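You operate a simulated robot arm through the tools that you are given. There is no shell and no other tool. Be economical: measure what you need, move in short steps, check, and stop when the job is done.

The job below is to be done with a simulated two-armed robot. You get a single attempt, and the scene is never put back.

## Task
Take the block from the top of the steel table and put it in the blue tote. Put the steel tee on the top of the steel table away on the shelf of the side table. Close the right tool cabinet lower drawer. Fetch the shaft from the top of the valve four cart and stand it on the top of the number five air cart. Carry the yellow tray with both arms and set it on the top of the grey stand. Put the black bush from the top of the grey stand on top of the blue cartridge. Put the grey cloth on the top of the grey stand away on the lower shelf of the number six air cart. Take the white cloth on the top of the grey stand and put it away on the top of the grey parts cart. Put the small valve on the lower shelf of the grey parts cart away on the shelf of the blue table. Any order will do. Set down upright: block, shaft.

The check looks at the end state, three seconds after you hand in, the way a careful person would. Anything else that was tipped, shoved, dropped, spilled or broken makes it a failure. Flat cloth is picked up by pressing the open fingertips on it (5 to 10 N) and closing them slowly along it; thin cloth reads only 2 to 8 mm in the jaws.

## Robot
Two 7-joint arms with two-finger parallel grippers on one trunk, on a base that drives. Base frame: it is fixed to the floor where the robot stands at the start and does not move with it; the origin is under the middle of the robot, x ahead of it, y to its left, z up; the surface under the hand at the start is at about z = 0.85. Lengths are in m, angles in rad, forces in N, time in s.
The left shoulder is at the start at [0.11, 0.169, 1.468], the right one opposite. With the tool pointing down near the work surface each hand reaches from about 0.42 to 0.74 m from the robot's upright axis, wherever it stands, measured 20 degrees to its own side. Places, roughly: block (6x5x5 cm) [0.8, 0.2, 0.9]; blue cartridge [-4.5, -6.5, 0.75]; blue tote (32x20x10 cm) [0.7, 0.5, 0.9]; bush [-5, -6.75, 0.75]; grey cloth (9x7x3 cm) [-4.8, -6.5, 0.7]; lower shelf of the number six air cart [-11.5, -4.3, 0.3]; right tool cabinet lower drawer [-0.2, -3.9, 0.7]; shaft (5x5x9 cm) [-4.7, -3.9, 0.7]; shelf of the blue table [0.3, -6.7, 0.4]; shelf of the side table [-10.9, -7.5, 0.2]; small valve (8x6x15 cm) [-4.7, -5.8, 0.5]; steel tee (7x5x3 cm) [0.8, 0.8, 0.9]; top of the grey parts cart [-4.7, -5.9, 0.8]; top of the grey stand [-4.8, -6.8, 0.7]; top of the number five air cart [-8.3, -3.3, 0.9]; white cloth (9x7x3 cm) [-4.6, -6.5, 0.7]; yellow tray (24x16x3 cm) [-4.8, -5.8, 0.8]. Payload 1.57 kg a hand.
Tool frame (each hand has its own): the origin (TCP) lies between the finger pads and is the grasp point; the fingertips stand 0.03 m ahead of it; z points along the fingers, y is the line along which they close. Largest opening 0.08 m; finger width 0.017, thickness 0.012; the body of the gripper, 0.04 by 0.082 m, starts 0.08 m behind the TCP.
Orientation is that of the tool frame in the base frame, as a unit quaternion [x, y, z, w]. With the fingers straight down and closing along the base's y, the tool's x points along the base's -x, its y along +y and its z along -z.

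## Interface
- The arms move only by the tool servo_tool. It takes "left_steps", "right_steps" or both (then of equal length, played together; a hand with none holds still); each is a list of rows, each an object (a shift or turn left out is 0, a gripper value left out holds the last) with "xyz": the shift along the tool's x, y, z in units of 250 mm (1.0 is 250 mm), a list of three; "angular": the turn, a rotation vector about the tool's x, y, z in units of 120 degrees (1.0 is 120 degrees), a list of three; "hand": the finger opening in mm, from 0 to 80. In form: [{"xyz": [tx, ty, tz], "angular": [wx, wy, wz], "hand": hand}, ...]. A call has 1 to 12 rows; each row is the pose to reach, as a shift and turn from the pose commanded when the call began, along the tool's axes at that moment. A call with a number of a shift or a turn outside -1 to 1 is refused whole. Rows are played at 5 a second. More than 0.05 m and 0.15 rad between two rows, or a gripper value outside its range, and nothing of the call is played. A pose out of reach is approached as far as the arm can. The call stops where the force on the tool passes 40 N (or 10 N more than at its start, if that is more) or the arm is blocked; 0.2 s more then pass. Each finger travels about 0.072 m/s and halts on what it meets, pressing with about 43 N; the grip force reading is that of the motor and also rises with nothing between the fingers. The clock runs only during rows and for 0.2 s after the last one: add rows that repeat a pose to give the fingers time. It gives the time, the measured TCP pose, the force on the tool (base axes), the opening and the grip force at its end, in the units of the frame above (readings bear some noise), with the torque about the TCP (base axes, N m) and any sound that the robot's microphone picked up, and new pictures: "pictures" is both (left out), scene, wrist or none (wrist: the cameras of the hands that moved).
- Cameras (640 x 400 px; columns grow to the right, rows downward): "scene" is now at [0.1527, 0.0367, 1.6697]; the picture's right is [0.40, -0.92, 0.00], its down [-0.66, -0.28, -0.70] and it looks along [0.64, 0.28, -0.72] (base axes); focal length 275 px, centre (320, 200). "left" rides on the left gripper at [0.072, 0.007, -0.122] in its tool frame; the picture's right is [-0.09, 1.00, 0.00], its down [-0.84, -0.08, -0.54] and it looks along [-0.54, -0.05, 0.84] (tool axes); focal length 238 px, centre (320, 200). "right" rides on the right gripper at [0.072, -0.007, -0.122] in its tool frame; the picture's right is [0.09, 1.00, 0.00], its down [-0.84, 0.08, -0.54] and it looks along [-0.54, 0.05, 0.84] (tool axes); focal length 238 px, centre (320, 200). There is no depth. A picture from a camera that has moved, and an enlarged one, comes with that camera's place and axes in the base frame and with its lens. The place of the scene camera against the robot may be out by one fixed shift of up to 0.025 m in any direction.
- raise_lower(by): slides the trunk up (or, below 0, down) by that many m; the arms and the scene camera ride with it, the base frame stays. It gives what a move gives, with no picture.
- drive_base(legs): drives the robot by 1 to 6 legs, each [ahead, left, turn to the left] in m, m and rad, along the robot's own axes; the way and the turn of a leg run together, so that a leg with both is an arc; at most 1.5 m and 3.142 rad a leg. The arms and the cameras ride along, it lands a little off, and it stops where it bumps. It gives what a move gives, and a new picture of the scene camera.
- aim_head(pan, tilt): turns the head with the scene camera to pan (to the left, within 1.501 rad either way) and tilt (down, from -0.506 to 1.204), counted from straight ahead of the robot. It gives what a move gives, and a new picture of the scene camera.
- zoom(camera, box): a new picture of the part [left, top, right, bottom] of that camera's present view, enlarged. The clock stands still meanwhile.
- job_done(): hands the job in; it is judged then, once.

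Go step by step. Nothing tells you exact positions but the pictures and the camera data: compare them with the known pose of the tool, close in by small moves and look again before you grip or let go. The budget is 483 turns and 360 pictures, counting those below and the enlarged ones. Unless the task says otherwise, let go and move clear before handing in, and close with one line.

The tools are called after "Request:" as a command line: name --argument value ..., lists and objects as JSON in quotes. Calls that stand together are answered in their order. servo_tool: Moves the arms, as the interface text tells. Its arguments: {"type":"object","properties":{"left_steps":{"type":"array"},"right_steps":{"type":"array"},"pictures":{"type":"string","enum":["both","scene","wrist","none"]}},"required":[]} The other tools are called the same way: raise_lower (by) slides the trunk up or down; drive_base (legs) drives the base; aim_head (pan, tilt) turns the head that bears the scene camera; zoom (camera, box) takes an enlarged picture of a part of a camera's view; job_done () hands the job in.

At the start:

```text
t: 0.0
left_tcp_pos: [0.4427, 0.5576, 1.0001]
left_orientation: [0.0, 1.0, -0.001, 0.0]
left_force: [-0.7, 0.2, -1.5]
left_ft_torque: [0.0, 0.01, -0.06]
left_opening: 0.0802
left_gripper_force: 0.0
right_tcp_pos: [0.5834, 0.1069, 1.2059]
right_orientation: [0.0, 1.0, 0.0, 0.0]
right_force: [0.9, 0.1, -0.3]
right_ft_torque: [0.02, 0.07, 0.01]
right_opening: 0.0798
right_gripper_force: 0.1
trunk travel left (down, up): [-0.782, 0.108]
robot x, y, heading: [0.0021, -0.0013, 0.0]
head pan, tilt: [0.408, 0.798]
```

scene: 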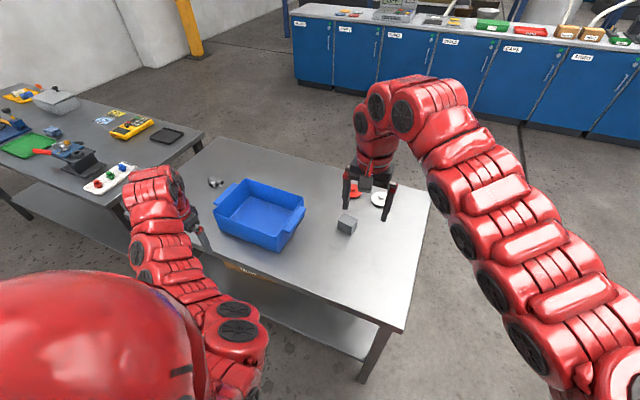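
right: 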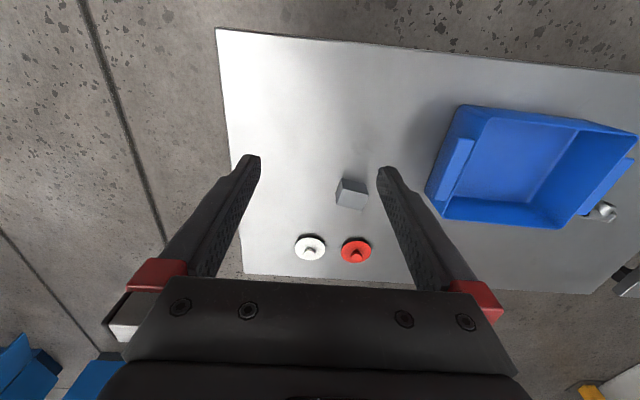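
left: 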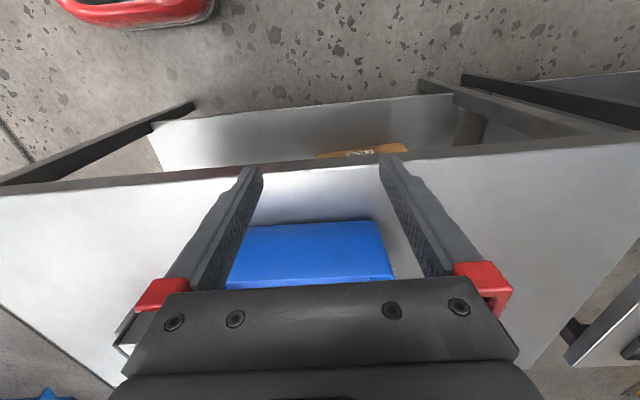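

I see the block near (0.78, 0.19), the tote around (0.71, 0.53) and the tee around (0.79, 0.81) on the steel table. I'll raise the left hand, then drive closer.

Request:
servo_tool --left_steps '[{"xyz": [0, 0, -0.2]}, {"xyz": [0, 0, -0.4]}, {"xyz": [0, 0, -0.6]}, {"xyz": [0, 0, -0.8]}]' --pictures "none"

Request:
drive_base --legs '[[0.1, 0.25, 0]]'

Request:
zoom --camera "right" --box '[160, 60, 480, 260]'

```text
t: 1.2
left_tcp_pos: [0.4203, 0.5775, 1.1002]
left_orientation: [-0.004, 0.994, -0.009, -0.111]
left_force: [-0.3, -0.1, 0.4]
left_ft_torque: [0.02, -0.01, -0.01]
left_opening: 0.0799
left_gripper_force: 0.0
left hand out of reach, approached as far as the arm can: row 1, 2, 3, 4
right_tcp_pos: [0.5829, 0.1062, 1.206]
right_orientation: [0.001, 1.0, 0.001, -0.001]
right_force: [-0.6, -0.5, -0.4]
right_ft_torque: [0.0, 0.02, 0.04]
right_opening: 0.0799
right_gripper_force: 0.1
trunk travel left (down, up): [-0.782, 0.108]
robot x, y, heading: [0.001, -0.0027, 0.0]
head pan, tilt: [0.408, 0.798]
stopped in row 4 (left hand): the arm was blocked; the commanded pose is now the measured one
```

```text
t: 3.1
left_tcp_pos: [0.5201, 0.828, 1.099]
left_orientation: [-0.004, 0.994, -0.01, -0.111]
left_force: [0.7, 0.1, 0.9]
left_ft_torque: [-0.01, 0.02, -0.01]
left_opening: 0.0804
left_gripper_force: 0.0
right_tcp_pos: [0.6831, 0.3545, 1.2053]
right_orientation: [0.001, 1.0, 0.001, 0.0]
right_force: [0.4, -0.8, -0.5]
right_ft_torque: [0.01, -0.02, 0.03]
right_opening: 0.08
right_gripper_force: 0.0
trunk travel left (down, up): [-0.782, 0.108]
robot x, y, heading: [0.0986, 0.2492, 0.004]
head pan, tilt: [0.408, 0.798]
camera scene: at [0.2527, 0.285, 1.6698], right [0.4, -0.92, 0.0], down [-0.66, -0.28, -0.7], along [0.64, 0.28, -0.72], focal length 275 px, centre (320, 200)
```

scene: 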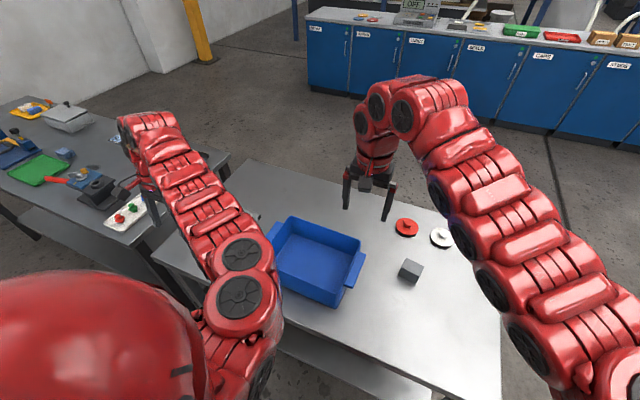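

```text
2.00 times, centred on (320, 160) of right
camera zoom: at [0.6119, 0.3477, 1.3281], right [-0.09, 1.0, 0.0], down [0.84, 0.08, 0.54], along [0.54, 0.05, -0.84], focal length 477 px, centre (320, 280)
```

zoom: 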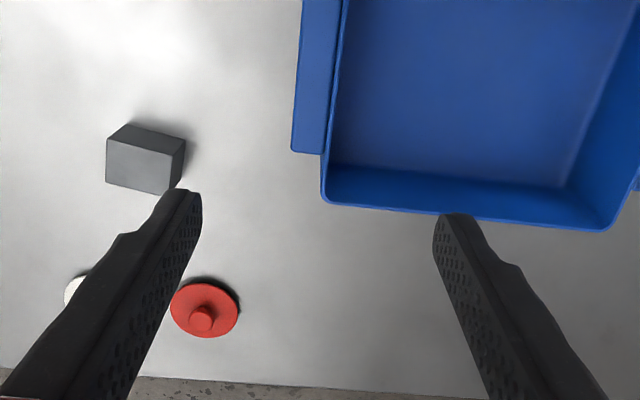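

The block is turned about 9 degrees. I'll move the right hand over it and turn to match, then look.

Request:
servo_tool --right_steps '[{"xyz": [-0.064, -0.108, 0.1], "angular": [0, 0, 0.02]}, {"xyz": [-0.128, -0.217, 0.2], "angular": [0, 0, 0.04]}, {"xyz": [-0.192, -0.325, 0.3], "angular": [0, 0, 0.06]}, {"xyz": [-0.256, -0.433, 0.4], "angular": [0, 0, 0.075]}, {"xyz": [-0.32, -0.542, 0.5], "angular": [0, 0, 0.075]}, {"xyz": [-0.384, -0.65, 0.62], "angular": [0, 0, 0.075]}, {"xyz": [-0.384, -0.65, 0.62], "angular": [0, 0, 0.075]}]' --pictures "wrist"

```text
t: 4.7
left_tcp_pos: [0.5201, 0.8289, 1.099]
left_orientation: [-0.004, 0.994, -0.01, -0.11]
left_force: [-0.5, -0.8, -0.4]
left_ft_torque: [-0.02, 0.03, 0.0]
left_opening: 0.0799
left_gripper_force: 0.0
right_tcp_pos: [0.7789, 0.1932, 1.049]
right_orientation: [0.078, 0.997, -0.001, 0.0]
right_force: [-0.3, -0.8, 0.5]
right_ft_torque: [0.0, -0.02, -0.03]
right_opening: 0.0801
right_gripper_force: 0.0
trunk travel left (down, up): [-0.782, 0.108]
robot x, y, heading: [0.1012, 0.2486, 0.001]
head pan, tilt: [0.408, 0.798]
camera right: at [0.707, 0.1968, 1.1724], right [0.07, 1.0, 0.0], down [0.84, -0.05, 0.54], along [0.54, -0.04, -0.84], focal length 238 px, centre (320, 200)
```

right: 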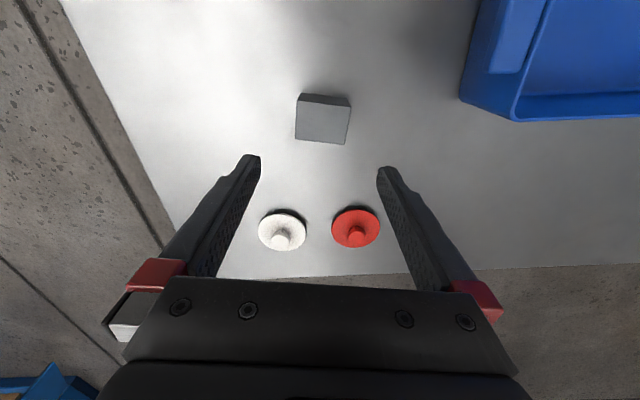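

The block sits centred under the hand. I'll go down, grip and lift.

Request:
servo_tool --right_steps '[{"xyz": [0.004, 0, 0.16]}, {"xyz": [0.006, 0, 0.33]}, {"xyz": [0.008, 0, 0.5]}, {"xyz": [0.008, 0, 0.6]}, {"xyz": [0.008, 0, 0.64]}, {"xyz": [0.008, 0, 0.64]}, {"xyz": [0.008, 0, 0.64], "hand": 40}, {"xyz": [0.008, 0, 0.64], "hand": 40}, {"xyz": [0.008, 0, 0.64], "hand": 40}]' --pictures "wrist"

```text
t: 6.7
left_tcp_pos: [0.5205, 0.8286, 1.0985]
left_orientation: [-0.005, 0.994, -0.011, -0.111]
left_force: [0.2, -0.7, -0.1]
left_ft_torque: [0.03, 0.01, -0.01]
left_opening: 0.08
left_gripper_force: 0.0
right_tcp_pos: [0.778, 0.1938, 0.8899]
right_orientation: [0.078, 0.997, 0.0, 0.0]
right_force: [1.0, -0.1, -0.1]
right_ft_torque: [0.11, -0.09, -0.02]
right_opening: 0.0597
right_gripper_force: 43.0
trunk travel left (down, up): [-0.782, 0.108]
robot x, y, heading: [0.0996, 0.2511, 0.0]
head pan, tilt: [0.408, 0.798]
camera right: at [0.7057, 0.1978, 1.0128], right [0.07, 1.0, 0.0], down [0.84, -0.06, 0.54], along [0.54, -0.04, -0.84], focal length 238 px, centre (320, 200)
```

right: 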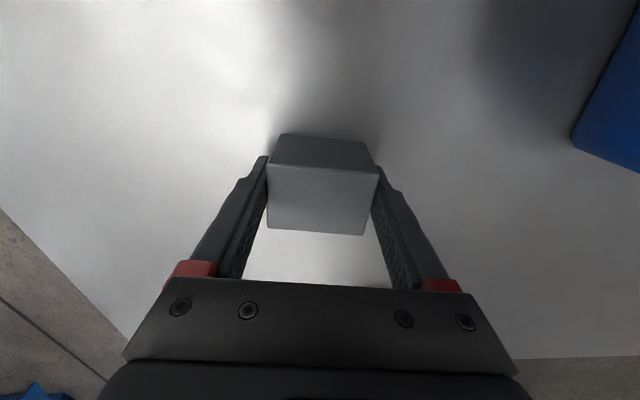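

Gripped at 59.7 mm. Lift and carry toward the tote.

Request:
servo_tool --right_steps '[{"xyz": [0, 0, -0.19]}, {"xyz": [0, 0, -0.38]}, {"xyz": [0, 0, -0.57]}, {"xyz": [0, 0, -0.76]}, {"xyz": [0.06, 0.15, -0.8]}, {"xyz": [0.13, 0.3, -0.8]}, {"xyz": [0.19, 0.45, -0.8]}, {"xyz": [0.25, 0.6, -0.8]}, {"xyz": [0.32, 0.75, -0.8]}, {"xyz": [0.38, 0.9, -0.8]}, {"xyz": [0.42, 1.0, -0.8]}, {"xyz": [0.42, 1.0, -0.8]}]' --pictures "both"

```text
t: 9.3
left_tcp_pos: [0.52, 0.8277, 1.0994]
left_orientation: [-0.005, 0.994, -0.009, -0.111]
left_force: [0.1, 0.3, 0.5]
left_ft_torque: [0.0, 0.0, -0.04]
left_opening: 0.0803
left_gripper_force: 0.1
right_tcp_pos: [0.7117, 0.4454, 1.0899]
right_orientation: [0.079, 0.997, 0.0, -0.001]
right_force: [-0.2, 0.5, -3.5]
right_ft_torque: [0.02, 0.03, 0.05]
right_opening: 0.0599
right_gripper_force: 43.0
right hand out of reach, approached as far as the arm can: row 11, 12
trunk travel left (down, up): [-0.782, 0.108]
robot x, y, heading: [0.1022, 0.2487, -0.0]
head pan, tilt: [0.408, 0.798]
camera scene: at [0.2543, 0.285, 1.6696], right [0.4, -0.92, 0.0], down [-0.66, -0.28, -0.7], along [0.64, 0.28, -0.72], focal length 275 px, centre (320, 200)
camera right: at [0.6402, 0.4491, 1.2126], right [0.07, 1.0, 0.0], down [0.84, -0.06, 0.54], along [0.54, -0.04, -0.84], focal length 238 px, centre (320, 200)
```

scene: 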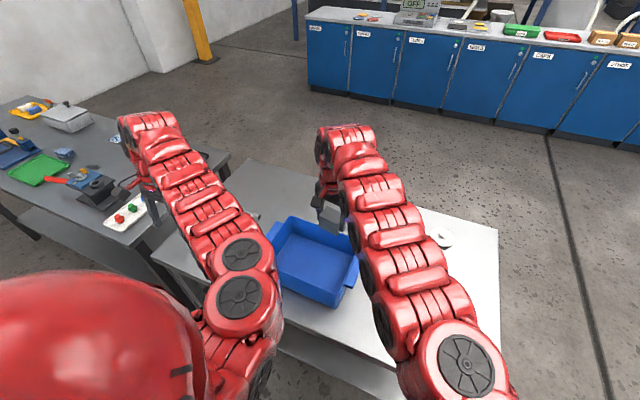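
right: 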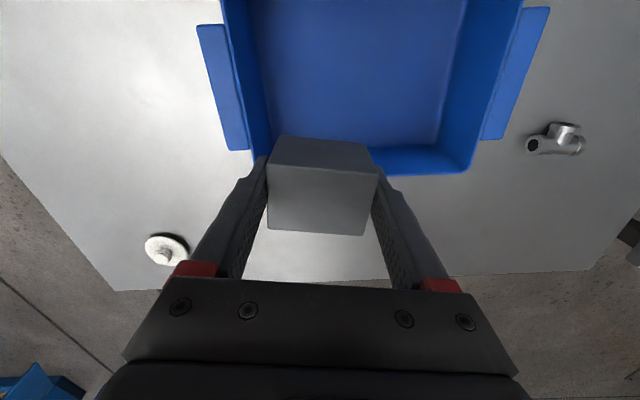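

The tote interior spans about y 0.36–0.62, x 0.59–0.775. I'll shift in and go down to just above its floor.

Request:
servo_tool --right_steps '[{"xyz": [0.06, -0.02, 0]}, {"xyz": [0.125, -0.046, 0]}, {"xyz": [0.125, -0.046, 0.15]}, {"xyz": [0.125, -0.046, 0.3]}, {"xyz": [0.125, -0.046, 0.45]}, {"xyz": [0.125, -0.046, 0.6]}, {"xyz": [0.125, -0.046, 0.7]}, {"xyz": [0.125, -0.046, 0.7]}]' --pictures "wrist"

```text
t: 11.1
left_tcp_pos: [0.5196, 0.8281, 1.0988]
left_orientation: [-0.005, 0.994, -0.01, -0.111]
left_force: [-0.4, 0.3, -0.1]
left_ft_torque: [-0.01, -0.03, -0.02]
left_opening: 0.0802
left_gripper_force: 0.1
right_tcp_pos: [0.6771, 0.4373, 0.9138]
right_orientation: [0.079, 0.997, 0.0, 0.0]
right_force: [0.2, 0.2, -4.5]
right_ft_torque: [-0.03, -0.01, 0.0]
right_opening: 0.0599
right_gripper_force: 43.1
trunk travel left (down, up): [-0.782, 0.108]
robot x, y, heading: [0.1007, 0.2483, -0.004]
head pan, tilt: [0.408, 0.798]
camera right: at [0.6054, 0.4416, 1.0367], right [0.07, 1.0, 0.0], down [0.84, -0.05, 0.54], along [0.54, -0.04, -0.84], focal length 238 px, centre (320, 200)
```

right: 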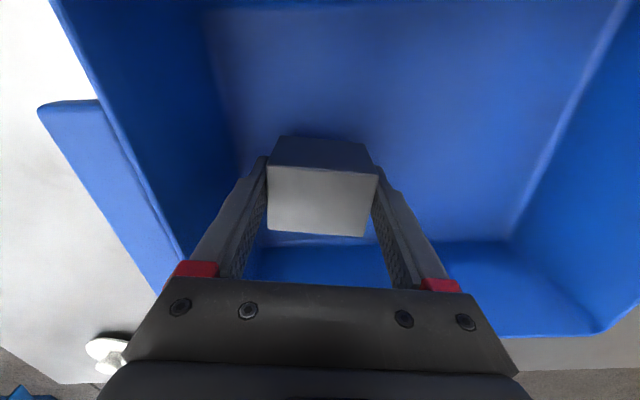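

Inside the tote with clearance. Lower slowly until touch.

Request:
servo_tool --right_steps '[{"xyz": [0, 0, 0.02]}, {"xyz": [0, 0, 0.035]}, {"xyz": [0, 0, 0.045]}, {"xyz": [0, 0, 0.055]}, {"xyz": [0, 0, 0.065]}, {"xyz": [0, 0, 0.065]}]' --pictures "none"

```text
t: 12.5
left_tcp_pos: [0.5209, 0.8285, 1.0993]
left_orientation: [-0.005, 0.994, -0.01, -0.111]
left_force: [-0.6, -0.2, 0.3]
left_ft_torque: [-0.01, -0.02, -0.02]
left_opening: 0.0801
left_gripper_force: 0.1
right_tcp_pos: [0.6771, 0.4389, 0.8982]
right_orientation: [0.08, 0.997, -0.001, 0.0]
right_force: [0.8, -0.6, -3.1]
right_ft_torque: [0.01, 0.02, 0.0]
right_opening: 0.0599
right_gripper_force: 43.1
trunk travel left (down, up): [-0.782, 0.108]
robot x, y, heading: [0.1019, 0.2492, -0.001]
head pan, tilt: [0.408, 0.798]
```

Not touching yet; continue a few more millimetres.

Request:
servo_tool --right_steps '[{"xyz": [0, 0, 0.006]}, {"xyz": [0, 0, 0.012]}, {"xyz": [0, 0, 0.016]}, {"xyz": [0, 0, 0.016]}]' --pictures "none"

```text
t: 13.5
left_tcp_pos: [0.5203, 0.8293, 1.0985]
left_orientation: [-0.005, 0.994, -0.009, -0.11]
left_force: [0.3, 1.2, 0.1]
left_ft_torque: [-0.01, 0.03, 0.0]
left_opening: 0.0801
left_gripper_force: 0.0
right_tcp_pos: [0.6769, 0.4391, 0.8954]
right_orientation: [0.079, 0.997, 0.0, -0.001]
right_force: [-0.8, 0.6, -2.8]
right_ft_torque: [-0.01, 0.0, -0.04]
right_opening: 0.0598
right_gripper_force: 43.1
trunk travel left (down, up): [-0.782, 0.108]
robot x, y, heading: [0.1005, 0.2484, 0.005]
head pan, tilt: [0.408, 0.798]
```

Request:
servo_tool --right_steps '[{"xyz": [0, 0, 0.006]}, {"xyz": [0, 0, 0.012]}, {"xyz": [0, 0, 0.016]}, {"xyz": [0, 0, 0.016]}]' --pictures "none"

```text
t: 14.5
left_tcp_pos: [0.5194, 0.8281, 1.0994]
left_orientation: [-0.004, 0.994, -0.01, -0.109]
left_force: [0.2, -0.3, -1.1]
left_ft_torque: [-0.02, 0.02, 0.0]
left_opening: 0.08
left_gripper_force: 0.1
right_tcp_pos: [0.6766, 0.4372, 0.8944]
right_orientation: [0.079, 0.997, 0.001, 0.001]
right_force: [5.8, 4.6, 20.5]
right_ft_torque: [-0.3, 0.17, 0.05]
right_opening: 0.0595
right_gripper_force: 43.2
right hand out of reach, approached as far as the arm can: row 3, 4
trunk travel left (down, up): [-0.782, 0.108]
robot x, y, heading: [0.0987, 0.2535, 0.002]
head pan, tilt: [0.408, 0.798]
```

Touching. Open and rise.

Request:
servo_tool --right_steps '[{"xyz": [0, 0, -0.006], "hand": 76}, {"xyz": [0, 0, -0.006], "hand": 76}, {"xyz": [0, 0, -0.006], "hand": 76}, {"xyz": [0, 0, -0.1]}, {"xyz": [0, 0, -0.25]}, {"xyz": [0, 0, -0.4]}, {"xyz": [0, 0, -0.55]}, {"xyz": [0, 0, -0.7]}, {"xyz": [0, 0, -0.85]}, {"xyz": [0, 0, -0.85]}]' --pictures "wrist"

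```text
t: 16.7
left_tcp_pos: [0.5201, 0.8277, 1.0984]
left_orientation: [-0.004, 0.994, -0.009, -0.11]
left_force: [-0.2, 0.0, -0.6]
left_ft_torque: [0.0, 0.02, 0.02]
left_opening: 0.08
left_gripper_force: 0.1
right_tcp_pos: [0.6748, 0.4366, 1.1047]
right_orientation: [0.079, 0.997, 0.001, 0.0]
right_force: [-0.4, 0.3, -0.6]
right_ft_torque: [-0.02, -0.02, 0.0]
right_opening: 0.0759
right_gripper_force: 0.1
trunk travel left (down, up): [-0.782, 0.108]
robot x, y, heading: [0.1008, 0.2521, 0.004]
head pan, tilt: [0.408, 0.798]
camera right: at [0.6041, 0.4403, 1.2283], right [0.07, 1.0, 0.0], down [0.84, -0.06, 0.54], along [0.54, -0.04, -0.84], focal length 238 px, centre (320, 200)
```

right: 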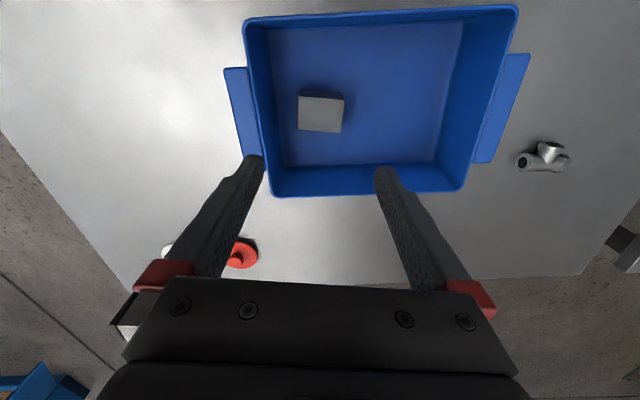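

The block is standing in the tote. Now I'll bring the left hand level and forward, move the right arm aside, then drive left toward the tee.

Request:
servo_tool --left_steps '[{"xyz": [-0.1, -0.02, -0.02], "angular": [0, -0.02, 0]}, {"xyz": [-0.2, -0.05, -0.045], "angular": [0, -0.045, 0]}, {"xyz": [-0.3, -0.08, -0.07], "angular": [0, -0.07, 0]}, {"xyz": [-0.4, -0.1, -0.09], "angular": [0, -0.09, 0]}, {"xyz": [-0.5, -0.12, -0.114], "angular": [0, -0.106, 0]}, {"xyz": [-0.5, -0.12, -0.114], "angular": [0, -0.106, 0]}]' --right_steps '[{"xyz": [-0.02, -0.15, 0], "angular": [0, 0, -0.015]}, {"xyz": [-0.05, -0.3, 0], "angular": [0, 0, -0.03]}, {"xyz": [-0.07, -0.45, 0], "angular": [0, 0, -0.045]}, {"xyz": [-0.1, -0.6, 0], "angular": [0, 0, -0.06]}, {"xyz": [-0.12, -0.75, 0], "angular": [0, 0, -0.075]}, {"xyz": [-0.12, -0.75, 0], "angular": [0, 0, -0.075]}]' --pictures "none"

Request:
drive_base --legs '[[0.03, 0.3, 0]]'

Request:
zoom --camera "left" --box '[0, 0, 640, 400]'

```text
t: 18.1
left_tcp_pos: [0.6475, 0.8, 1.1015]
left_orientation: [-0.006, 1.0, -0.009, 0.001]
left_force: [-1.3, -0.3, 0.4]
left_ft_torque: [-0.02, 0.02, 0.03]
left_opening: 0.08
left_gripper_force: 0.1
right_tcp_pos: [0.6928, 0.317, 1.1088]
right_orientation: [0.0, 1.0, 0.0, 0.0]
right_force: [-0.4, -0.5, 0.1]
right_ft_torque: [0.04, -0.02, 0.01]
right_opening: 0.0758
right_gripper_force: 0.0
right hand out of reach, approached as far as the arm can: row 3, 4, 5, 6
trunk travel left (down, up): [-0.782, 0.108]
robot x, y, heading: [0.0996, 0.2455, 0.002]
head pan, tilt: [0.408, 0.798]
```

```text
t: 20.2
left_tcp_pos: [0.6771, 1.1005, 1.0999]
left_orientation: [-0.006, 1.0, -0.008, 0.0]
left_force: [0.3, -0.1, -1.2]
left_ft_torque: [-0.02, 0.02, -0.03]
left_opening: 0.0801
left_gripper_force: 0.0
right_tcp_pos: [0.7242, 0.618, 1.1091]
right_orientation: [0.001, 1.0, 0.0, 0.001]
right_force: [0.7, 0.3, -0.4]
right_ft_torque: [0.0, 0.0, 0.01]
right_opening: 0.0761
right_gripper_force: 0.0
trunk travel left (down, up): [-0.782, 0.108]
robot x, y, heading: [0.1316, 0.5519, -0.004]
head pan, tilt: [0.408, 0.798]
camera scene: at [0.2832, 0.5849, 1.6698], right [0.4, -0.92, 0.0], down [-0.66, -0.28, -0.7], along [0.64, 0.28, -0.72], focal length 275 px, centre (320, 200)
```

scene: 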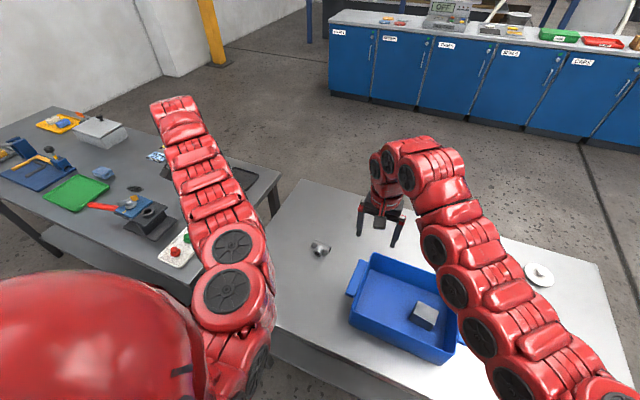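

```text
1.00 times, centred on (320, 200) of left (not enlarged: the box is as wide or as high as the picture)
camera zoom: at [0.6055, 1.1072, 1.2225], right [0.08, 1.0, -0.02], down [0.84, -0.06, 0.54], along [0.54, -0.06, -0.84], focal length 238 px, centre (320, 200)
```

zoom: 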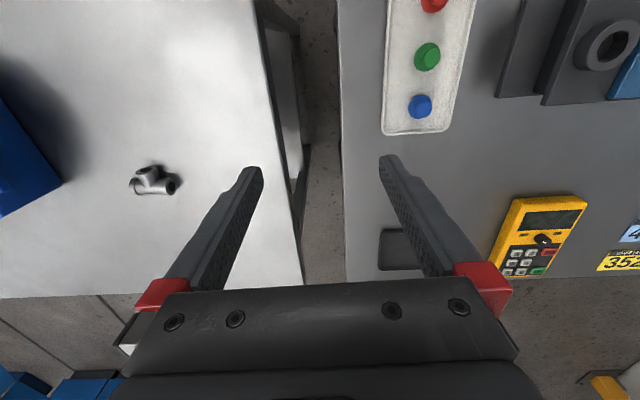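

Tee run lies along y at (0.786, 0.79), with the branch toward the robot. I'll move the right arm out of the way and bring the left hand over, turning it 90 degrees to close across.

Request:
servo_tool --left_steps '[{"xyz": [-0.06, -0.15, 0], "angular": [0, 0, 0.07]}, {"xyz": [-0.12, -0.3, 0], "angular": [0, 0, 0.14]}, {"xyz": [-0.18, -0.45, 0], "angular": [0, 0, 0.21]}, {"xyz": [-0.25, -0.6, 0], "angular": [0, 0, 0.28]}, {"xyz": [-0.32, -0.75, 0], "angular": [0, 0, 0.35]}, {"xyz": [-0.36, -0.85, 0], "angular": [0, 0, 0.42]}, {"xyz": [-0.396, -0.9, 0], "angular": [0, 0, 0.49]}, {"xyz": [-0.396, -0.95, 0], "angular": [0, 0, 0.56]}, {"xyz": [-0.396, -1.0, 0.05], "angular": [0, 0, 0.63]}, {"xyz": [-0.396, -1.0, 0.1], "angular": [0, 0, 0.69]}, {"xyz": [-0.396, -1.0, 0.1], "angular": [0, 0, 0.75]}, {"xyz": [-0.396, -1.0, 0.1], "angular": [0, 0, 0.75]}]' --right_steps '[{"xyz": [0, -0.1, -0.1]}, {"xyz": [0, -0.2, -0.2]}, {"xyz": [0, -0.3, -0.3]}, {"xyz": [0, -0.4, -0.4]}, {"xyz": [0, -0.5, -0.4]}, {"xyz": [0, -0.6, -0.4]}, {"xyz": [0, -0.7, -0.4]}, {"xyz": [0, -0.8, -0.4]}, {"xyz": [0, -0.8, -0.4]}, {"xyz": [0, -0.8, -0.4]}, {"xyz": [0, -0.8, -0.4]}, {"xyz": [0, -0.8, -0.4]}]' --pictures "wrist"

```text
t: 22.8
left_tcp_pos: [0.7809, 0.8499, 1.0798]
left_orientation: [0.704, 0.71, -0.006, 0.007]
left_force: [-0.3, 0.0, 0.3]
left_ft_torque: [-0.02, 0.02, 0.01]
left_opening: 0.08
left_gripper_force: 0.1
right_tcp_pos: [0.7518, 0.4227, 1.2013]
right_orientation: [0.001, 1.0, 0.0, 0.0]
right_force: [-0.4, 0.3, 0.1]
right_ft_torque: [-0.03, -0.01, 0.02]
right_opening: 0.0759
right_gripper_force: 0.0
right hand out of reach, approached as far as the arm can: row 2, 3, 4, 5, 6, 7, 8, 9, 10, 11, 12
trunk travel left (down, up): [-0.782, 0.108]
robot x, y, heading: [0.1342, 0.5499, 0.002]
head pan, tilt: [0.408, 0.798]
camera right: at [0.6796, 0.415, 1.3247], right [-0.09, 1.0, 0.0], down [0.84, 0.08, 0.54], along [0.54, 0.05, -0.84], focal length 238 px, centre (320, 200)
camera left: at [0.7862, 0.9242, 1.2004], right [1.0, -0.08, 0.0], down [-0.07, -0.83, 0.56], along [-0.04, -0.56, -0.83], focal length 238 px, centre (320, 200)
```

right: 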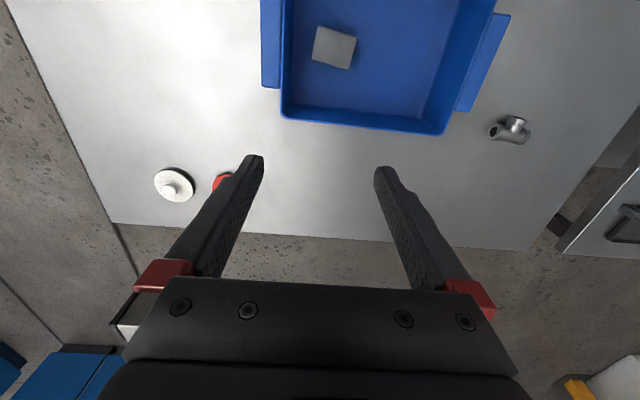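
left: 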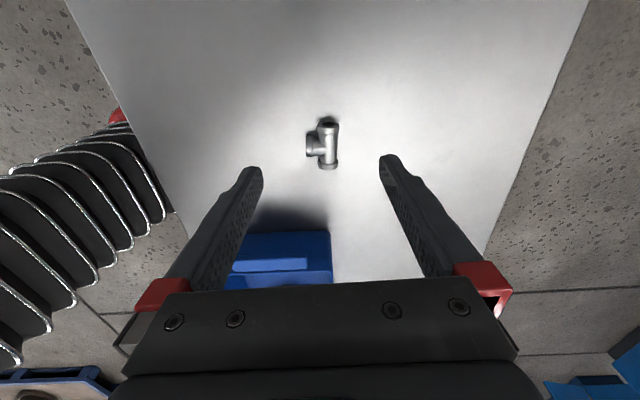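

Tee extents centre is about (0.782, 0.797). Descend and grip.

Request:
servo_tool --left_steps '[{"xyz": [-0.1, 0.004, 0.1]}, {"xyz": [-0.21, 0.004, 0.2]}, {"xyz": [-0.21, 0.004, 0.35]}, {"xyz": [-0.21, 0.004, 0.5]}, {"xyz": [-0.21, 0.004, 0.65]}, {"xyz": [-0.21, 0.004, 0.74]}, {"xyz": [-0.21, 0.004, 0.775]}, {"xyz": [-0.21, 0.004, 0.775]}]' --pictures "wrist"

```text
t: 24.6
left_tcp_pos: [0.7823, 0.7947, 0.8858]
left_orientation: [0.703, 0.711, -0.007, 0.008]
left_force: [0.1, -0.5, 0.5]
left_ft_torque: [0.02, -0.02, -0.04]
left_opening: 0.0801
left_gripper_force: 0.0
right_tcp_pos: [0.7512, 0.4224, 1.2014]
right_orientation: [0.001, 1.0, 0.0, -0.001]
right_force: [0.0, 0.3, 0.0]
right_ft_torque: [-0.02, 0.02, 0.0]
right_opening: 0.0759
right_gripper_force: 0.0
trunk travel left (down, up): [-0.782, 0.108]
robot x, y, heading: [0.131, 0.5461, 0.003]
head pan, tilt: [0.408, 0.798]
camera left: at [0.7875, 0.8687, 1.0075], right [1.0, -0.08, 0.0], down [-0.07, -0.83, 0.56], along [-0.04, -0.56, -0.83], focal length 238 px, centre (320, 200)
```

left: 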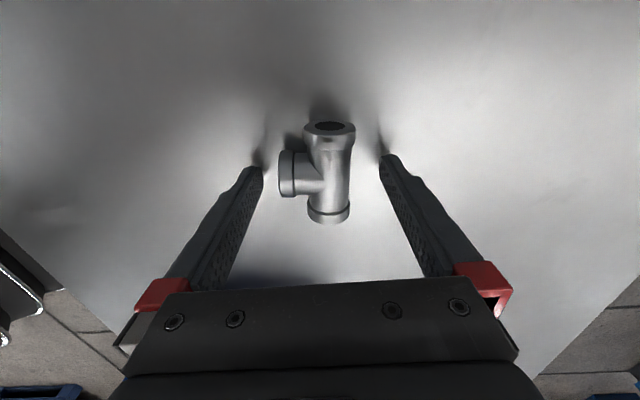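

Fingers straddle the tee well. Close and lift.

Request:
servo_tool --left_steps '[{"hand": 60}, {"hand": 40}, {"hand": 25}, {"hand": 25}, {"hand": 25}, {"xyz": [0, 0, -0.15]}, {"xyz": [0, 0, -0.3]}, {"xyz": [0, 0, -0.45]}, {"xyz": [0, 0, -0.6]}, {"xyz": [0, 0, -0.6]}]' --pictures "both"

```text
t: 26.8
left_tcp_pos: [0.7822, 0.7964, 1.0372]
left_orientation: [0.704, 0.711, -0.006, 0.007]
left_force: [-0.4, 0.5, -3.5]
left_ft_torque: [-0.01, 0.03, 0.03]
left_opening: 0.047
left_gripper_force: 42.9
right_tcp_pos: [0.752, 0.422, 1.2004]
right_orientation: [0.001, 1.0, 0.0, -0.002]
right_force: [0.6, -0.3, -0.6]
right_ft_torque: [0.01, 0.0, 0.0]
right_opening: 0.076
right_gripper_force: 0.0
trunk travel left (down, up): [-0.782, 0.108]
robot x, y, heading: [0.1307, 0.5487, 0.002]
head pan, tilt: [0.408, 0.798]
camera scene: at [0.2843, 0.5864, 1.6696], right [0.4, -0.92, 0.0], down [-0.66, -0.29, -0.7], along [0.64, 0.28, -0.72], focal length 275 px, centre (320, 200)
camera left: at [0.788, 0.871, 1.1571], right [1.0, -0.08, 0.0], down [-0.07, -0.83, 0.56], along [-0.04, -0.56, -0.83], focal length 238 px, centre (320, 200)
```

scene: 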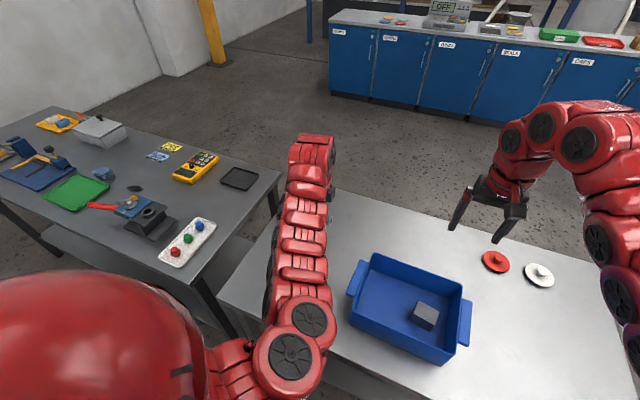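
left: 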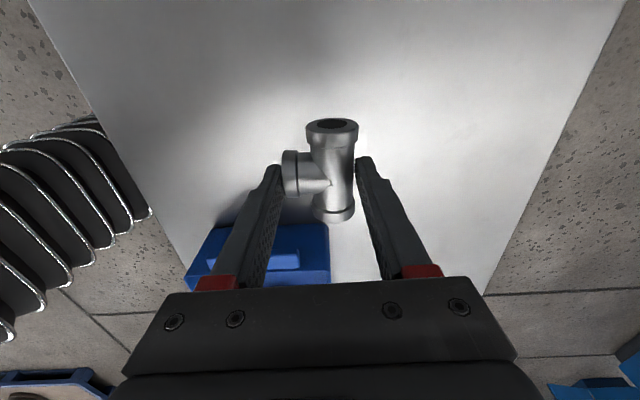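

The tee is held at 47 mm. Now back away to the start spot and look around before driving.

Request:
drive_base --legs '[[-0.15, -0.3, 0]]'

Request:
aim_head --pan -1.5 --tilt 0.35

Request:
aim_head --pan 1.5 --tilt 0.35

```text
t: 29.0
left_tcp_pos: [0.6302, 0.4969, 1.0363]
left_orientation: [0.701, 0.713, -0.007, 0.007]
left_force: [-0.1, -0.1, -3.7]
left_ft_torque: [0.0, 0.03, 0.01]
left_opening: 0.0467
left_gripper_force: 42.7
right_tcp_pos: [0.602, 0.1213, 1.2013]
right_orientation: [0.0, 1.0, 0.0, -0.001]
right_force: [-0.5, -0.2, 0.0]
right_ft_torque: [-0.02, 0.01, -0.01]
right_opening: 0.0759
right_gripper_force: 0.0
trunk travel left (down, up): [-0.782, 0.108]
robot x, y, heading: [-0.0202, 0.2475, 0.001]
head pan, tilt: [0.408, 0.798]
camera scene: at [0.1332, 0.2844, 1.6696], right [0.4, -0.92, 0.0], down [-0.66, -0.29, -0.7], along [0.64, 0.28, -0.72], focal length 275 px, centre (320, 200)
```

scene: 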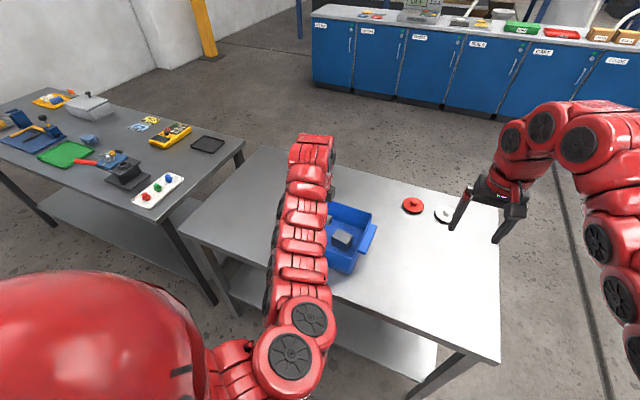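

```text
t: 30.9
left_tcp_pos: [0.63, 0.4965, 1.0367]
left_orientation: [0.702, 0.712, -0.006, 0.007]
left_force: [0.7, 0.6, -2.3]
left_ft_torque: [0.02, -0.01, -0.02]
left_opening: 0.0467
left_gripper_force: 42.9
right_tcp_pos: [0.6007, 0.1217, 1.2011]
right_orientation: [-0.002, 1.0, 0.0, -0.002]
right_force: [0.3, -0.3, -0.1]
right_ft_torque: [0.01, -0.02, 0.0]
right_opening: 0.076
right_gripper_force: 0.0
trunk travel left (down, up): [-0.782, 0.108]
robot x, y, heading: [-0.0201, 0.2467, 0.004]
head pan, tilt: [-1.499, 0.351]
camera scene: at [0.0659, 0.1585, 1.7092], right [-1.0, -0.08, 0.0], down [-0.03, 0.34, -0.94], along [0.07, -0.94, -0.34], focal length 275 px, centre (320, 200)
```

scene: 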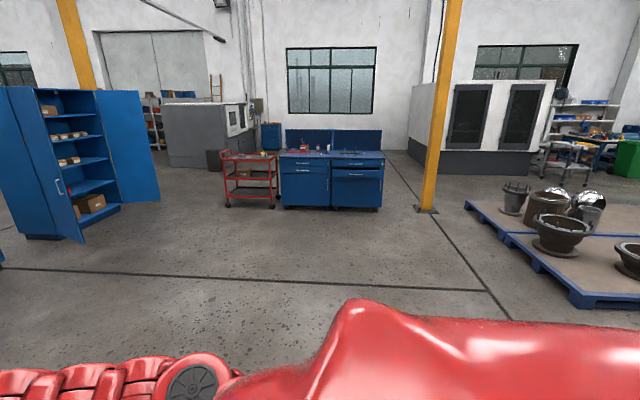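

```text
t: 33.5
left_tcp_pos: [0.6301, 0.4952, 1.0353]
left_orientation: [0.701, 0.713, -0.006, 0.006]
left_force: [0.2, 0.6, -2.5]
left_ft_torque: [-0.02, 0.0, -0.01]
left_opening: 0.0462
left_gripper_force: 43.2
right_tcp_pos: [0.6, 0.122, 1.2015]
right_orientation: [-0.001, 1.0, -0.001, -0.002]
right_force: [0.1, 1.0, 0.8]
right_ft_torque: [-0.01, 0.0, 0.02]
right_opening: 0.076
right_gripper_force: 0.0
trunk travel left (down, up): [-0.782, 0.108]
robot x, y, heading: [-0.0181, 0.2451, 0.003]
head pan, tilt: [1.499, 0.351]
camera scene: at [0.0653, 0.3443, 1.7092], right [1.0, -0.07, 0.0], down [-0.02, -0.34, -0.94], along [0.06, 0.94, -0.34], focal length 275 px, centre (320, 200)
```

scene: 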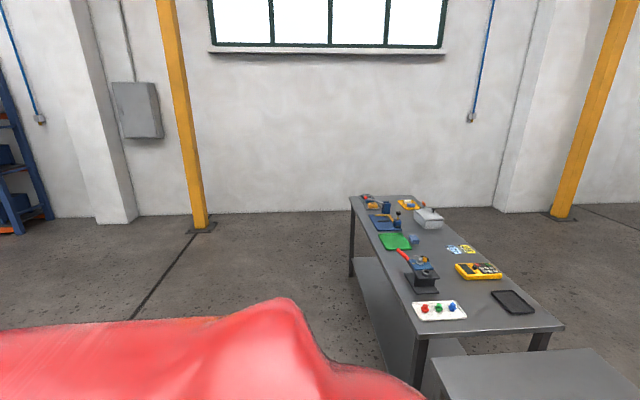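

The tool cabinets stand at y ≈ -4.4 with an open drawer, a yellow column near (-1.4, -4.2), and a pallet further right. I'll back off, turn right and drive toward the cabinets, stopping short to look.

Request:
drive_base --legs '[[-0.4, 0, 0], [0, 0, -1.571], [1.3, 0.1, 0], [1.4, 0.1, 0]]'

Request:
aim_head --pan 0 --tilt 0.5

```text
t: 52.7
left_tcp_pos: [0.0288, -3.1313, 1.036]
left_orientation: [1.0, 0.011, -0.009, 0.0]
left_force: [1.2, 0.5, -3.4]
left_ft_torque: [0.02, 0.01, -0.01]
left_opening: 0.0465
left_gripper_force: 42.6
right_tcp_pos: [-0.346, -3.1032, 1.2019]
right_orientation: [0.704, 0.71, 0.001, -0.001]
right_force: [0.5, -0.1, 0.1]
right_ft_torque: [0.0, 0.01, -0.01]
right_opening: 0.0759
right_gripper_force: 0.0
trunk travel left (down, up): [-0.782, 0.108]
robot x, y, heading: [-0.2211, -2.479, -1.563]
head pan, tilt: [1.499, 0.351]
camera scene: at [-0.1318, -2.5638, 1.7093], right [-0.06, -1.0, 0.0], down [-0.34, 0.02, -0.94], along [0.94, -0.06, -0.34], focal length 275 px, centre (320, 200)
```

scene: 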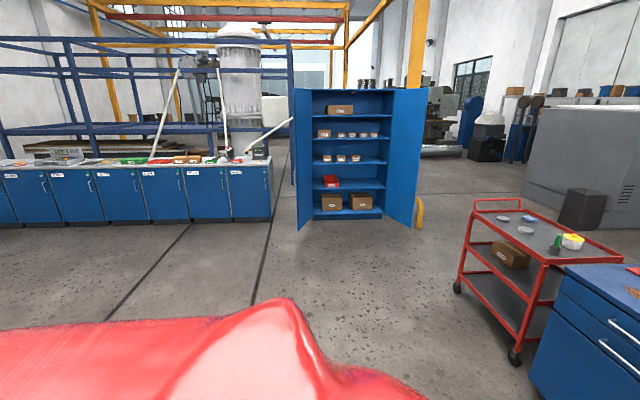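

```text
t: 54.3
left_tcp_pos: [0.0301, -3.1312, 1.0364]
left_orientation: [1.0, 0.011, -0.01, 0.001]
left_force: [0.2, 0.2, -2.9]
left_ft_torque: [0.02, 0.01, -0.02]
left_opening: 0.0464
left_gripper_force: 43.1
right_tcp_pos: [-0.3456, -3.103, 1.2014]
right_orientation: [0.705, 0.71, 0.002, -0.001]
right_force: [0.0, 0.3, -0.1]
right_ft_torque: [0.04, 0.01, 0.05]
right_opening: 0.076
right_gripper_force: 0.0
trunk travel left (down, up): [-0.782, 0.108]
robot x, y, heading: [-0.2236, -2.4808, -1.562]
head pan, tilt: [0.0, 0.499]
camera scene: at [-0.2238, -2.6492, 1.6955], right [-1.0, -0.01, 0.0], down [0.0, 0.48, -0.88], along [0.01, -0.88, -0.48], focal length 275 px, centre (320, 200)
```

scene: 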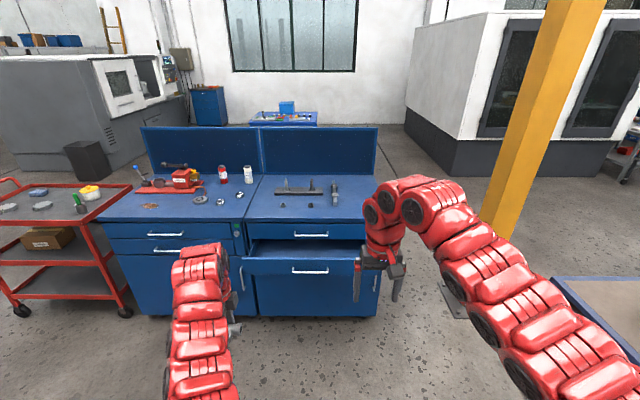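

The right cabinet's lower drawer stands out with its front around y ≈ -3.75, from z 0.26 to 0.73. I'll pull the left hand back, drive closer, close the right fingers and lower it in front of the drawer with tips tilted forward.

Request:
servo_tool --left_steps '[{"xyz": [0, -0.15, -0.05]}, {"xyz": [0, -0.3, -0.1]}, {"xyz": [0, -0.4, -0.15]}, {"xyz": [0, -0.4, -0.2]}]' --right_steps '[{"hand": 40}, {"hand": 10}, {"hand": 0}, {"hand": 0}]' --pictures "none"

Request:
drive_base --legs '[[0.42, 0, 0]]'

Request:
aim_head --pan 0 --tilt 0.9

```text
t: 55.3
left_tcp_pos: [0.0297, -3.1122, 1.0413]
left_orientation: [1.0, 0.01, -0.009, -0.002]
left_force: [-0.2, 0.4, -3.4]
left_ft_torque: [0.02, 0.0, 0.0]
left_opening: 0.0462
left_gripper_force: 43.4
left hand out of reach, approached as far as the arm can: row 1, 2, 3, 4
right_tcp_pos: [-0.3453, -3.1026, 1.2009]
right_orientation: [0.705, 0.71, 0.0, -0.001]
right_force: [0.1, 0.3, 1.2]
right_ft_torque: [-0.02, -0.03, 0.01]
right_opening: 0.0
right_gripper_force: 20.9
trunk travel left (down, up): [-0.782, 0.108]
robot x, y, heading: [-0.2239, -2.4816, -1.563]
head pan, tilt: [0.0, 0.499]
```

```text
t: 57.9
left_tcp_pos: [0.0337, -3.5349, 1.0421]
left_orientation: [1.0, 0.01, -0.009, 0.0]
left_force: [-0.7, -0.9, -3.7]
left_ft_torque: [0.01, -0.03, 0.02]
left_opening: 0.0463
left_gripper_force: 42.5
right_tcp_pos: [-0.3412, -3.526, 1.2016]
right_orientation: [0.704, 0.71, 0.001, 0.0]
right_force: [1.1, 0.5, 0.6]
right_ft_torque: [0.01, -0.01, 0.0]
right_opening: 0.0
right_gripper_force: 21.9
trunk travel left (down, up): [-0.782, 0.108]
robot x, y, heading: [-0.2193, -2.9036, -1.56]
head pan, tilt: [0.0, 0.499]
camera scene: at [-0.2199, -3.071, 1.6956], right [-1.0, -0.01, 0.0], down [0.0, 0.48, -0.88], along [0.01, -0.88, -0.48], focal length 275 px, centre (320, 200)
```

scene: 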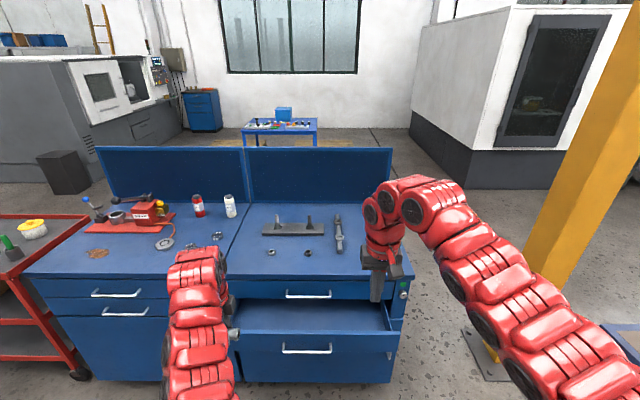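

```text
t: 58.7
left_tcp_pos: [0.0325, -3.5359, 1.0408]
left_orientation: [1.0, 0.01, -0.01, -0.001]
left_force: [0.5, 0.0, -3.5]
left_ft_torque: [0.03, -0.04, 0.01]
left_opening: 0.0465
left_gripper_force: 42.8
right_tcp_pos: [-0.3415, -3.5269, 1.2008]
right_orientation: [0.704, 0.71, 0.002, -0.001]
right_force: [0.0, 0.5, -1.0]
right_ft_torque: [0.03, 0.03, 0.01]
right_opening: 0.0
right_gripper_force: 21.7
trunk travel left (down, up): [-0.782, 0.108]
robot x, y, heading: [-0.2194, -2.9059, -1.562]
head pan, tilt: [0.0, 0.901]
camera scene: at [-0.22, -3.0562, 1.6617], right [-1.0, -0.01, 0.0], down [-0.01, 0.78, -0.62], along [0.01, -0.62, -0.78], focal length 275 px, centre (320, 200)
```

scene: 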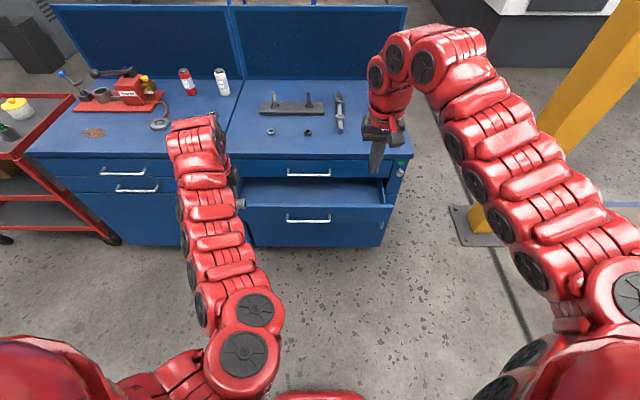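

Triangulation puts the drawer front at y ≈ -3.74, top z ≈ 0.77, handle z ≈ 0.64; cabinet face at y ≈ -3.91. I'll lower the trunk a little and bring the right hand down with its tips tilted forward.

Request:
raise_lower --by -0.2

Request:
servo_tool --right_steps '[{"xyz": [0, 0.05, 0.15], "angular": [0, -0.06, 0]}, {"xyz": [0, 0.1, 0.3], "angular": [0, -0.12, 0]}, {"xyz": [0, 0.15, 0.45], "angular": [0, -0.18, 0]}, {"xyz": [0, 0.2, 0.6], "angular": [0, -0.25, 0]}, {"xyz": [0, 0.25, 0.75], "angular": [0, -0.25, 0]}, {"xyz": [0, 0.28, 0.9], "angular": [0, -0.25, 0]}, {"xyz": [0, 0.28, 1.0], "angular": [0, -0.25, 0]}, {"xyz": [0, 0.28, 1.0], "angular": [0, -0.25, 0]}]' --pictures "both"

```text
t: 60.9
left_tcp_pos: [0.0329, -3.5356, 0.8423]
left_orientation: [1.0, 0.011, -0.01, -0.001]
left_force: [-0.6, 0.2, -2.0]
left_ft_torque: [0.06, 0.01, 0.02]
left_opening: 0.0468
left_gripper_force: 43.0
right_tcp_pos: [-0.3402, -3.5264, 1.0008]
right_orientation: [0.704, 0.71, 0.001, 0.0]
right_force: [-0.2, -0.6, 1.1]
right_ft_torque: [-0.01, 0.03, 0.03]
right_opening: 0.0001
right_gripper_force: 21.3
trunk travel left (down, up): [-0.582, 0.308]
robot x, y, heading: [-0.2179, -2.9051, -1.563]
head pan, tilt: [0.0, 0.901]
```

```text
t: 62.7
left_tcp_pos: [0.0332, -3.5349, 0.8425]
left_orientation: [1.0, 0.011, -0.01, -0.001]
left_force: [0.2, 0.4, -3.6]
left_ft_torque: [0.02, 0.03, 0.02]
left_opening: 0.0466
left_gripper_force: 42.6
right_tcp_pos: [-0.2718, -3.523, 0.7504]
right_orientation: [0.68, 0.686, -0.181, 0.182]
right_force: [1.2, 0.4, 0.4]
right_ft_torque: [0.02, 0.04, -0.02]
right_opening: 0.0002
right_gripper_force: 21.0
right hand out of reach, approached as far as the arm can: row 1, 2, 3, 4
trunk travel left (down, up): [-0.582, 0.308]
robot x, y, heading: [-0.2214, -2.9044, -1.561]
head pan, tilt: [0.0, 0.901]
camera scene: at [-0.2195, -3.0546, 1.462], right [-1.0, -0.01, 0.0], down [-0.01, 0.78, -0.62], along [0.01, -0.62, -0.78], focal length 275 px, centre (320, 200)
camera right: at [-0.2783, -3.4015, 0.8215], right [0.99, 0.09, -0.05], down [0.08, -0.46, 0.89], along [0.06, -0.89, -0.46], focal length 238 px, centre (320, 200)
```

scene: 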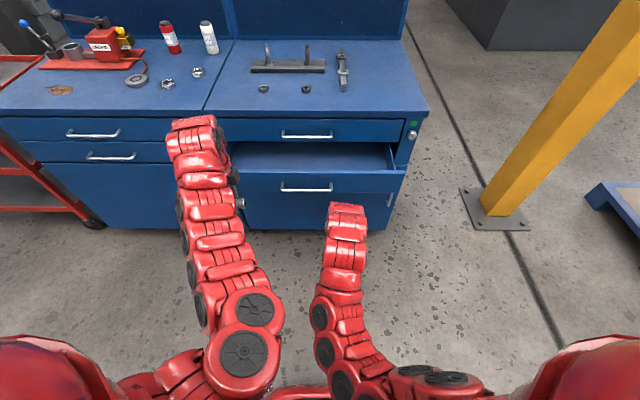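
right: 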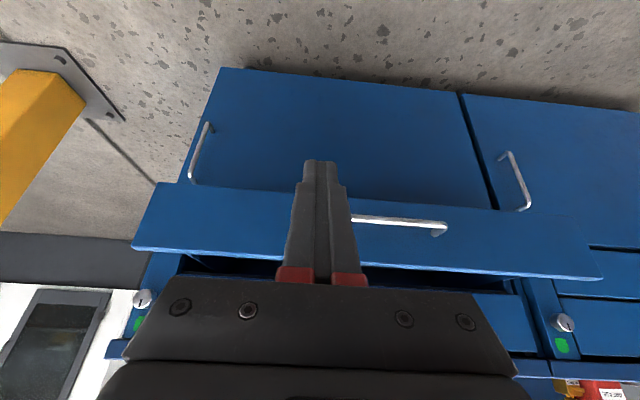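

The drawer is a shallow panel z 0.645–0.745 with its handle off to the left of my fingers. I'll drive up so the tips are just in front, then push.

Request:
drive_base --legs '[[0.15, 0, 0]]'

Request:
servo_tool --right_steps '[{"xyz": [0, 0, 0.1]}, {"xyz": [-0.06, 0, 0.17]}, {"xyz": [-0.12, 0, 0.21]}, {"xyz": [-0.18, 0, 0.25]}, {"xyz": [-0.24, 0, 0.28]}, {"xyz": [-0.31, 0, 0.32]}, {"xyz": [-0.38, 0, 0.36]}, {"xyz": [-0.45, 0, 0.4]}, {"xyz": [-0.45, 0, 0.4]}]' --pictures "wrist"

```text
t: 64.1
left_tcp_pos: [0.0343, -3.6869, 0.8408]
left_orientation: [1.0, 0.01, -0.009, -0.001]
left_force: [0.1, -0.2, -2.9]
left_ft_torque: [0.02, 0.04, -0.03]
left_opening: 0.0462
left_gripper_force: 43.4
right_tcp_pos: [-0.2697, -3.677, 0.7498]
right_orientation: [0.681, 0.686, -0.181, 0.183]
right_force: [0.2, 0.1, 0.0]
right_ft_torque: [0.0, -0.01, 0.01]
right_opening: 0.0
right_gripper_force: 21.7
trunk travel left (down, up): [-0.582, 0.308]
robot x, y, heading: [-0.2182, -3.0538, -1.565]
head pan, tilt: [0.0, 0.901]
camera scene: at [-0.2187, -3.2079, 1.4615], right [-1.0, -0.01, 0.0], down [-0.01, 0.78, -0.62], along [0.01, -0.62, -0.78], focal length 275 px, centre (320, 200)
```

scene: 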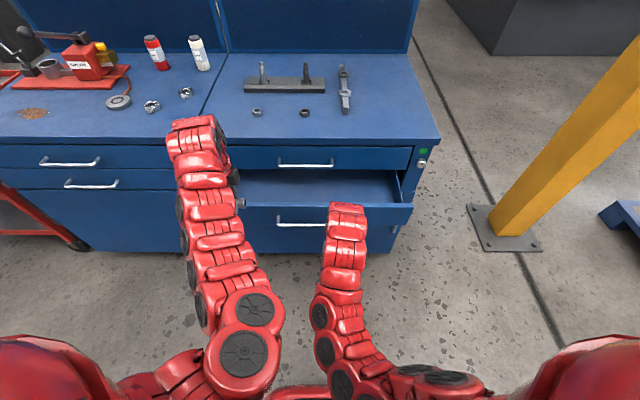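

```text
t: 66.1
left_tcp_pos: [0.0344, -3.6861, 0.8411]
left_orientation: [1.0, 0.01, -0.009, -0.001]
left_force: [0.6, -0.8, -3.0]
left_ft_torque: [0.01, -0.01, 0.0]
left_opening: 0.0464
left_gripper_force: 42.8
right_tcp_pos: [-0.2677, -3.8246, 0.7197]
right_orientation: [0.681, 0.686, -0.181, 0.183]
right_force: [0.0, -0.2, 0.4]
right_ft_torque: [0.04, -0.02, 0.02]
right_opening: 0.0
right_gripper_force: 21.1
trunk travel left (down, up): [-0.582, 0.308]
robot x, y, heading: [-0.2192, -3.0527, -1.564]
head pan, tilt: [0.0, 0.901]
camera right: at [-0.2756, -3.7013, 0.7916], right [1.0, 0.09, -0.05], down [0.08, -0.46, 0.89], along [0.06, -0.89, -0.46], focal length 238 px, centre (320, 200)
```

right: 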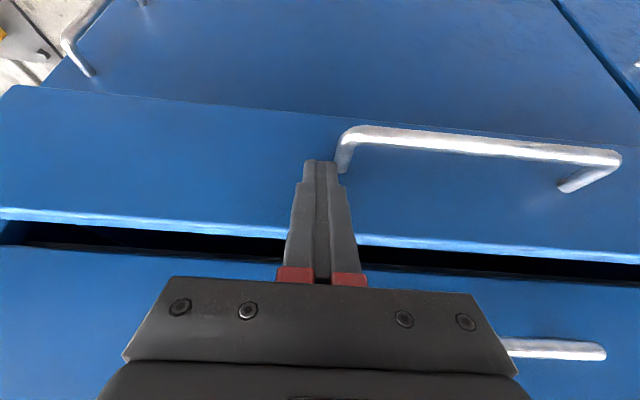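

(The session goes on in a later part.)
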